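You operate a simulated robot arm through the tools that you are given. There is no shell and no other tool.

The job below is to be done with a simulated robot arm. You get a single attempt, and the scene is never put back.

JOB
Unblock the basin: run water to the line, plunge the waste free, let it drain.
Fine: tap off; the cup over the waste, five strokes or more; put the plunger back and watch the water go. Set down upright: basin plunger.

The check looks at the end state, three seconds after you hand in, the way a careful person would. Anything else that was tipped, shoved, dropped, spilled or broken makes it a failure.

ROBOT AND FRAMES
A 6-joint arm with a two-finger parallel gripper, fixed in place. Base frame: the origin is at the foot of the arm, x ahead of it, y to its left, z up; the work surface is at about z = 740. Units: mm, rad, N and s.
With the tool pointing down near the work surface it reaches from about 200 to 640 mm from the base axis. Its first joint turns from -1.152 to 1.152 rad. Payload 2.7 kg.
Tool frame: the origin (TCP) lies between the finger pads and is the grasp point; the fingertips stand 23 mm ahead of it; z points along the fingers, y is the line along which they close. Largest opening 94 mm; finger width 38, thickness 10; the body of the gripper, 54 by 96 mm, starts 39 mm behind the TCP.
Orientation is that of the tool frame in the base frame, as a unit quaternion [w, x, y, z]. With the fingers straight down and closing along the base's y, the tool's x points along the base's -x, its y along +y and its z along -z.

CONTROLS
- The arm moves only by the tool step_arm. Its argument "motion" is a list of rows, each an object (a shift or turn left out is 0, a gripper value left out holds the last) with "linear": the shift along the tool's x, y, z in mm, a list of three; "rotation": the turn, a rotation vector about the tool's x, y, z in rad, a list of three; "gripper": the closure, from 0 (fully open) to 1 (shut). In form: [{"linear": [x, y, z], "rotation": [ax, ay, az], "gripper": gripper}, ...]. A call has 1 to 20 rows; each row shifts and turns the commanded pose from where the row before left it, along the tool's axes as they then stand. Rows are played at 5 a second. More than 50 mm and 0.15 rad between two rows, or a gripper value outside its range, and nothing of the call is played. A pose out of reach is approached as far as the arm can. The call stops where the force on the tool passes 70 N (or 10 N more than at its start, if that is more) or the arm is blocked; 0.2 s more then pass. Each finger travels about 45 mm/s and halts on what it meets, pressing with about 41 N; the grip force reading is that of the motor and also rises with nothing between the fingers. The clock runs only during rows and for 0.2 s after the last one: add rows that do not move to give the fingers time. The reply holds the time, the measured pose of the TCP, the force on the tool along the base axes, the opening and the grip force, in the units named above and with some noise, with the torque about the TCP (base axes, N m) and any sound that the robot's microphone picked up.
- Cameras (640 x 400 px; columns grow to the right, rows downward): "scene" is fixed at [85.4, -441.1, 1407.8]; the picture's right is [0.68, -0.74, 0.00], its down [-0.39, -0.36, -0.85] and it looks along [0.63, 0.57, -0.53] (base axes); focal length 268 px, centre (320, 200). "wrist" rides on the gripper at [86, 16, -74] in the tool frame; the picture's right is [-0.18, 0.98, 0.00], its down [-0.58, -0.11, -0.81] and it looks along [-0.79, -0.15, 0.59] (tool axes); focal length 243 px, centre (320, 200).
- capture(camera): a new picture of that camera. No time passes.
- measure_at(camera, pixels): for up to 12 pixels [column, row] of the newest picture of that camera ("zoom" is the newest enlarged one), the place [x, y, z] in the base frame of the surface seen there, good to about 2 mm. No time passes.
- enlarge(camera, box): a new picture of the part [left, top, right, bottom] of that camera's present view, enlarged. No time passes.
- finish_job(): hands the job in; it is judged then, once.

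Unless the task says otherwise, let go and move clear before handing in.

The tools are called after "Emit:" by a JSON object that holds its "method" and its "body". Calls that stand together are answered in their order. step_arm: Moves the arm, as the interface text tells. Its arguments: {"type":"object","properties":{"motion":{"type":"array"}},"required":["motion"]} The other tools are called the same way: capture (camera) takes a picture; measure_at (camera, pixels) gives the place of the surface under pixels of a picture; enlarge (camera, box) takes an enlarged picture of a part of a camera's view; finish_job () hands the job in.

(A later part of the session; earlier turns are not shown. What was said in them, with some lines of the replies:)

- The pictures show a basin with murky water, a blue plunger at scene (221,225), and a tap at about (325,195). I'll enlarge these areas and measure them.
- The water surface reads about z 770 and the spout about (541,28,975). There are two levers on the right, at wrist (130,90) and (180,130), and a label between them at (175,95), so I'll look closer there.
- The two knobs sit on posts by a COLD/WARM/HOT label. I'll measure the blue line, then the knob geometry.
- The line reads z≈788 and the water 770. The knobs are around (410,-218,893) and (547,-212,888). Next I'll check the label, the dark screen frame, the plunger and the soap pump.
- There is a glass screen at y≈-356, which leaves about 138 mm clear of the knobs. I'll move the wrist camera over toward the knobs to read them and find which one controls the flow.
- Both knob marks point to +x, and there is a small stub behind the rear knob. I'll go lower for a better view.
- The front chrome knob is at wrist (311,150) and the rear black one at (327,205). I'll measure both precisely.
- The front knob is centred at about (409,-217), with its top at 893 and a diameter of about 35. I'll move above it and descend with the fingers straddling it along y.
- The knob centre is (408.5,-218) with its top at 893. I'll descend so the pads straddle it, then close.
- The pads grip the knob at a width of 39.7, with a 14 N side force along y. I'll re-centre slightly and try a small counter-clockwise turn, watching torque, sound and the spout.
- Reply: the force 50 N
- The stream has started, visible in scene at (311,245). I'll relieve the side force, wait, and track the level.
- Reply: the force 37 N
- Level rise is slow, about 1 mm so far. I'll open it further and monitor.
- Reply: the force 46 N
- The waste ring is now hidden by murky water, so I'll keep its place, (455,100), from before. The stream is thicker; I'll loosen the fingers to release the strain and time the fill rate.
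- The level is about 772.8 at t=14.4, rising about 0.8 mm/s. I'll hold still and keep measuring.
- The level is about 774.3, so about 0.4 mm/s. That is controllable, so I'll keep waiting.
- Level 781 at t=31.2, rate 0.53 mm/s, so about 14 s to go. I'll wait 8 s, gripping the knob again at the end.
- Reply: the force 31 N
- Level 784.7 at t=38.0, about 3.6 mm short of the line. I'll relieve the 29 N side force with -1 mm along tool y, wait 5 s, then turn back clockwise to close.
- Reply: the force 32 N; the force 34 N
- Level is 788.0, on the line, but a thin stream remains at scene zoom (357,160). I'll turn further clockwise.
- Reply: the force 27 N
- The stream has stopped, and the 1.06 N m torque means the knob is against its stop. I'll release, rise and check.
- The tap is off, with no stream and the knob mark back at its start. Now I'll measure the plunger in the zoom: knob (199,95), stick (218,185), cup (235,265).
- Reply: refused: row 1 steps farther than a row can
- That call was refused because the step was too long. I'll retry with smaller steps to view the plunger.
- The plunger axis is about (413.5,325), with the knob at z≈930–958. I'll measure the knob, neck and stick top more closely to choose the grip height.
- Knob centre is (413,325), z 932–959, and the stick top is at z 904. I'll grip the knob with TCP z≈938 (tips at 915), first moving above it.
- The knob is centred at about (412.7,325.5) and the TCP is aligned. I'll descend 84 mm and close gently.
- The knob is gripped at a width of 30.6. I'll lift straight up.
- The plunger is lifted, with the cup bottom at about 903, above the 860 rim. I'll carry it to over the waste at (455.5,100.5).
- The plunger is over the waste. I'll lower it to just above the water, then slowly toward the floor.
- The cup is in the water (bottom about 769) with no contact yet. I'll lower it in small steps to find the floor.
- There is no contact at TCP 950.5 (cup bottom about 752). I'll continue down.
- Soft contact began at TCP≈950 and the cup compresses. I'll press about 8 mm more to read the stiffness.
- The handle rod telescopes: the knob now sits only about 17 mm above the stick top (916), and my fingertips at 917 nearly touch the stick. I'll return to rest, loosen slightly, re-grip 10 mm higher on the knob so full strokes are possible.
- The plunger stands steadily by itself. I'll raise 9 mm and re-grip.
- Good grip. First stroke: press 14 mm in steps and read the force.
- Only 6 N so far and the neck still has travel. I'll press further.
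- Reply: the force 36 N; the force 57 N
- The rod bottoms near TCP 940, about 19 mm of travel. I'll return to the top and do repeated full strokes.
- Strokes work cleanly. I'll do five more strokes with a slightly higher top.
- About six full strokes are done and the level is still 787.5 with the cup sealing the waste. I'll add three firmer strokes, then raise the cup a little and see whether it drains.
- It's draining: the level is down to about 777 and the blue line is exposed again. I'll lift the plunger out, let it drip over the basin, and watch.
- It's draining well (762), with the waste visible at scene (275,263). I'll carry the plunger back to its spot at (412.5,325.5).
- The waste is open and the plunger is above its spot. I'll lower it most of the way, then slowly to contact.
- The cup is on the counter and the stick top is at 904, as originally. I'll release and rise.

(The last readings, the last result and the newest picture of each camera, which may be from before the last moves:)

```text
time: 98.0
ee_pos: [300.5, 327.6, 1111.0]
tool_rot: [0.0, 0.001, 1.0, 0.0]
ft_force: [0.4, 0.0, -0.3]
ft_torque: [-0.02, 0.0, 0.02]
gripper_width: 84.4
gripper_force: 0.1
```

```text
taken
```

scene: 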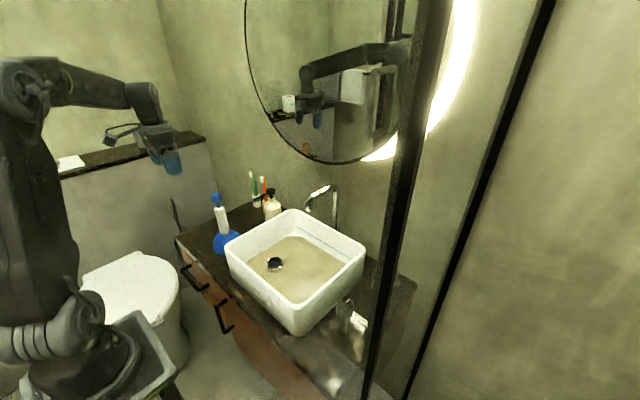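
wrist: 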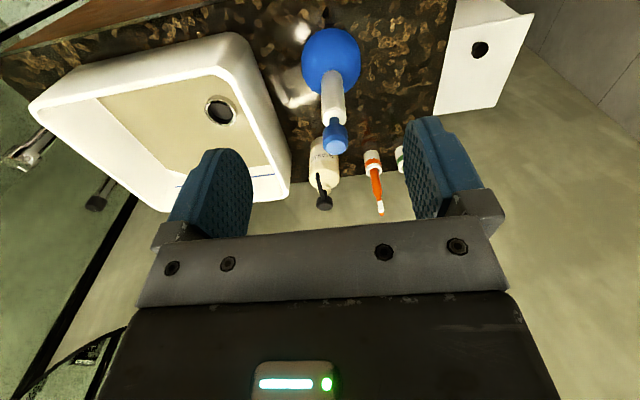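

The plunger is back upright. Now I'll check the remaining water around the waste.

Emit:
{"method": "enlarge", "body": {"camera": "scene", "box": [190, 180, 370, 345]}}

Emit:
{"method": "measure_at", "body": {"camera": "scene", "pixels": [[300, 250], [310, 270], [299, 288], [320, 260], [290, 278], [270, 253], [275, 264], [265, 264], [285, 264]]}}

Emit:
{"method": "step_arm", "body": {"motion": [{}, {}, {}, {}, {}, {}, {}, {}, {}, {}, {}, {}, {}, {}, {}, {}, {}, {}, {}, {}]}}

Emit:
{"method": "enlarge", "body": {"camera": "scene", "box": [190, 180, 370, 345]}}

Emit:
{"method": "capture", "body": {"camera": "scene"}}

Emit:
{"method": "measure_at", "body": {"camera": "scene", "pixels": [[300, 250], [310, 270], [299, 288], [320, 260], [290, 278], [270, 253], [275, 264], [265, 264], [285, 264]]}}

```text
2.42 times, centred on (280, 262) of scene
```

zoom: 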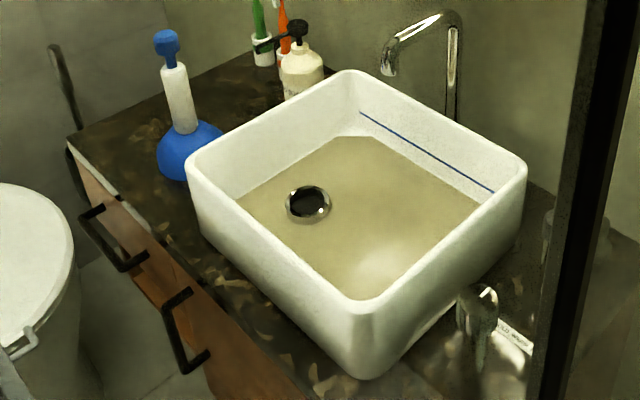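

```text
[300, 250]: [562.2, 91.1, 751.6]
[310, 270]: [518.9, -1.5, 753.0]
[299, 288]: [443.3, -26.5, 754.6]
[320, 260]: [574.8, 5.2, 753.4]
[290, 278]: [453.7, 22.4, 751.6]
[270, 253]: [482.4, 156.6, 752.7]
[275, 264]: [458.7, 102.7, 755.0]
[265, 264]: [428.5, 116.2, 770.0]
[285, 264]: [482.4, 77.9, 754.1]
```

```text
time: 102.2
ee_pos: [301.5, 328.0, 1109.7]
tool_rot: [0.0, 0.0, 1.0, 0.0]
ft_force: [-0.3, 0.1, 0.2]
ft_torque: [-0.02, -0.02, -0.04]
gripper_width: 84.6
gripper_force: 0.0
```

```text
2.42 times, centred on (280, 262) of scene
```

zoom: 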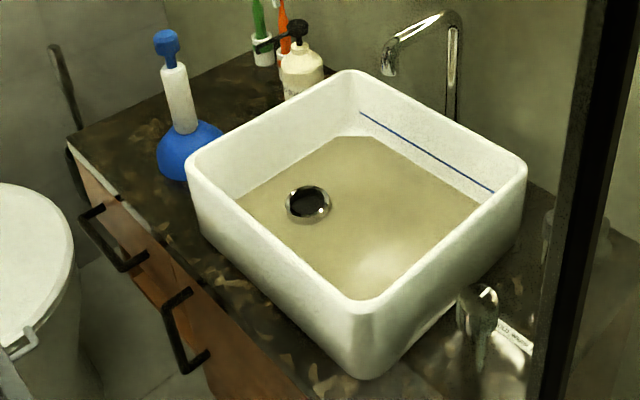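

```text
taken
```

scene: 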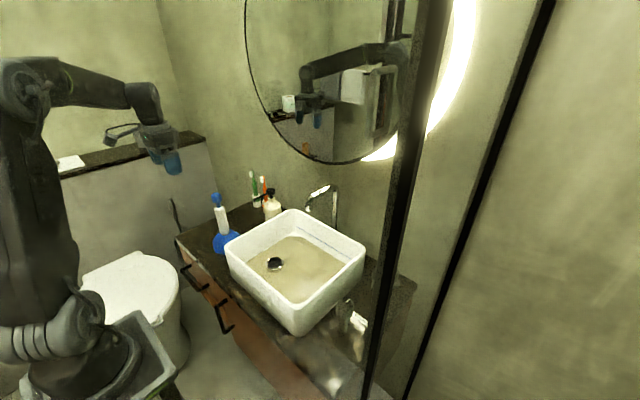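

```text
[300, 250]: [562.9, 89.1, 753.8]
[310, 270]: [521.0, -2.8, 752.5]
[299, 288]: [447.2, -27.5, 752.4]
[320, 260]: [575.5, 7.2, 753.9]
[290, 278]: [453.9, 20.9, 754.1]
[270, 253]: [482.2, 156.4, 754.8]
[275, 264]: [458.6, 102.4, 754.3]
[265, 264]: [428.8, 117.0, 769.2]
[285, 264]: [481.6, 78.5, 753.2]
```

Readings at floor height (about 753, where the cup touched bottom) are stable, and the tap isn't running. One closer look before handing in.

Emit:
{"method": "step_arm", "body": {"motion": [{"linear": [0, -40, 0]}, {"linear": [0, -40, 0]}, {"linear": [0, -40, 0]}, {"linear": [0, -40, 0]}, {}, {}, {}, {}, {}, {}, {}, {}, {}, {}, {}]}}

Emit:
{"method": "capture", "body": {"camera": "wrist"}}

Emit:
{"method": "enlarge", "body": {"camera": "wrist", "box": [60, 0, 480, 230]}}

Emit:
{"method": "enlarge", "body": {"camera": "scene", "box": [190, 180, 260, 260]}}

```text
time: 105.4
ee_pos: [301.9, 167.5, 1110.2]
tool_rot: [0.0, 0.0, 1.0, 0.0]
ft_force: [0.6, 0.0, 0.4]
ft_torque: [0.02, 0.01, -0.01]
gripper_width: 84.5
gripper_force: 0.0
```

```text
taken
```

wrist: 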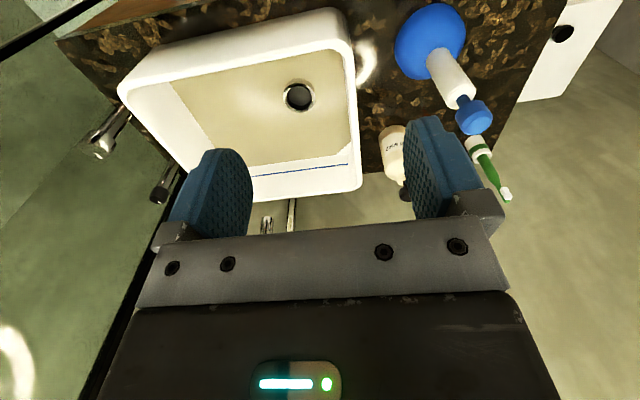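

```text
1.52 times, centred on (270, 115) of wrist
```

zoom: 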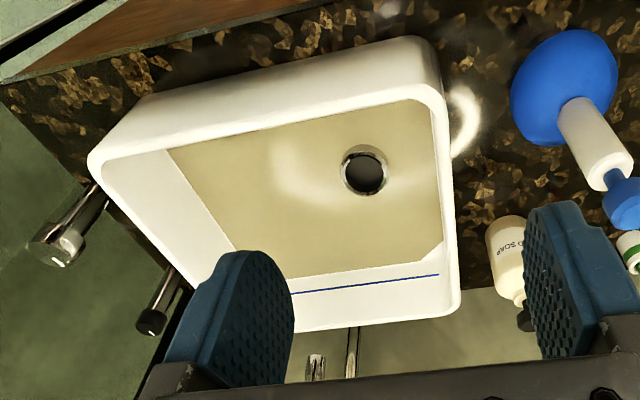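

```text
5.00 times, centred on (225, 220) of scene
```

zoom: 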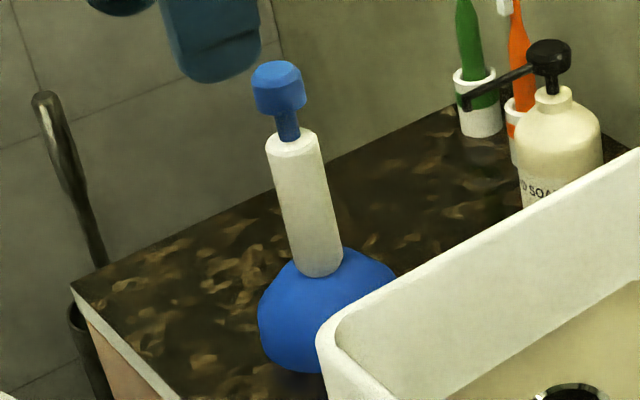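

The waste is open, the plunger is upright and the tap is off. I'll wait a bit more and compare the levels to make sure it is fully drained.

Emit:
{"method": "measure_at", "body": {"camera": "wrist", "pixels": [[260, 100], [240, 110], [280, 130], [320, 130], [330, 90], [299, 97], [285, 97], [314, 97], [220, 80], [290, 72]]}}

Emit:
{"method": "step_arm", "body": {"motion": [{}, {}, {}, {}, {}, {}, {}, {}, {}, {}, {}, {}, {}, {}, {}, {}, {}, {}, {}, {}]}}

Emit:
{"method": "step_arm", "body": {"motion": [{}, {}, {}, {}, {}, {}, {}, {}, {}, {}, {}, {}, {}, {}, {}, {}, {}, {}, {}, {}]}}

Emit:
{"method": "step_arm", "body": {"motion": [{}, {}, {}, {}, {}, {}, {}, {}, {}, {}, {}, {}, {}, {}, {}, {}, {}, {}, {}, {}]}}

Emit:
{"method": "capture", "body": {"camera": "wrist"}}

Emit:
{"method": "measure_at", "body": {"camera": "wrist", "pixels": [[260, 100], [240, 110], [280, 130], [320, 130], [330, 90], [299, 97], [285, 97], [314, 97], [220, 80], [290, 72]]}}

Emit:
{"method": "capture", "body": {"camera": "scene"}}

```text
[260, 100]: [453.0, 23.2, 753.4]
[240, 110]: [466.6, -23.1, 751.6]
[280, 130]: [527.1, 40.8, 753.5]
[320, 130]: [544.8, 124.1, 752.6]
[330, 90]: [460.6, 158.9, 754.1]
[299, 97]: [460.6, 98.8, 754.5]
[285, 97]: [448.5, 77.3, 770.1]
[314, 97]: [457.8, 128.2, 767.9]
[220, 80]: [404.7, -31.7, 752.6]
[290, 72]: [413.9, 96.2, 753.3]
```

```text
time: 109.6
ee_pos: [302.8, 166.8, 1109.9]
tool_rot: [0.0, 0.0, 1.0, 0.0]
ft_force: [0.0, -0.3, 0.2]
ft_torque: [0.01, 0.01, 0.01]
gripper_width: 84.6
gripper_force: 0.1
```

```text
time: 113.8
ee_pos: [301.7, 167.7, 1110.1]
tool_rot: [0.001, -0.001, 1.0, 0.0]
ft_force: [0.3, 0.0, -0.2]
ft_torque: [0.0, 0.0, 0.03]
gripper_width: 84.5
gripper_force: 0.1
```

```text
time: 118.0
ee_pos: [303.3, 167.2, 1109.8]
tool_rot: [0.0, 0.0, 1.0, 0.001]
ft_force: [1.0, -0.4, -0.4]
ft_torque: [0.02, -0.03, 0.01]
gripper_width: 84.7
gripper_force: 0.0
```

```text
taken
```

wrist: 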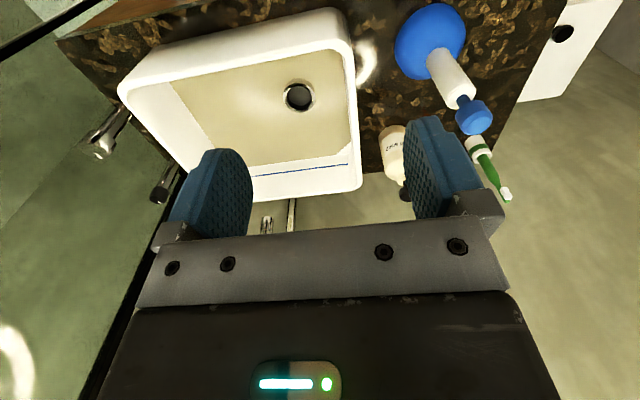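

```text
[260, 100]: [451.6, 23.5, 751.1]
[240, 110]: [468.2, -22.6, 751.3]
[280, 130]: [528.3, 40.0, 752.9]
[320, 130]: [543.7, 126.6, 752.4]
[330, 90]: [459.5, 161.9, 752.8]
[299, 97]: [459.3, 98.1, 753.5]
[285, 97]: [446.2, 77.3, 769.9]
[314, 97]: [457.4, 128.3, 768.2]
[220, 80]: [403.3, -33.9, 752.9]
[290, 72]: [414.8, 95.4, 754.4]
```

```text
taken
```

scene: 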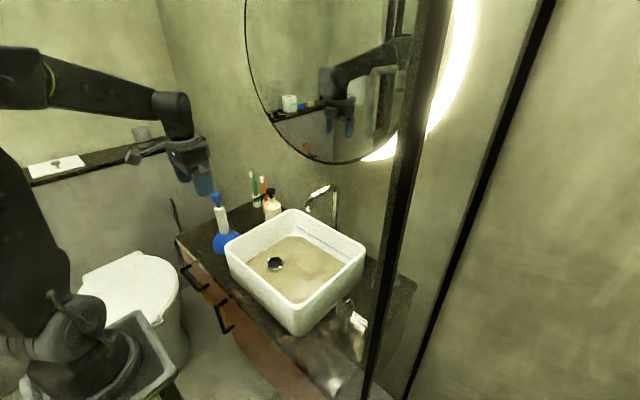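

The level is steady at the floor (about 752.5), so the basin has drained. The tap is off, the plunger is upright at its place, and the arm is clear. I'm handing in.

Emit:
{"method": "finish_job", "body": {}}

```text
The job is handed in.
```

The basin is unblocked and has drained: depth readings across the basin hold steady at about 752 mm, the height where the cup touched bottom.

- **Tap:** I filled to the blue line (about 788 mm), then turned the front chrome knob back until it stopped. No stream is showing.
- **Plunging:** I put the cup over the waste and made about nine full strokes. The level didn't change while the cup sealed the waste, then fell quickly once I lifted it.
- **Plunger:** It is upright on the counter, back in its original spot within a couple of millimetres.
- **Everything else:** I saw nothing tipped, moved or spilled. The soap and toothbrushes are where they were, and the gripper is empty and clear of the basin.

The basin floor still looks tan in the pictures. I took that as dirt or its colour, because the readings there didn't drop over the last 12 seconds or so of waiting. I couldn't rule out a thin film of water.
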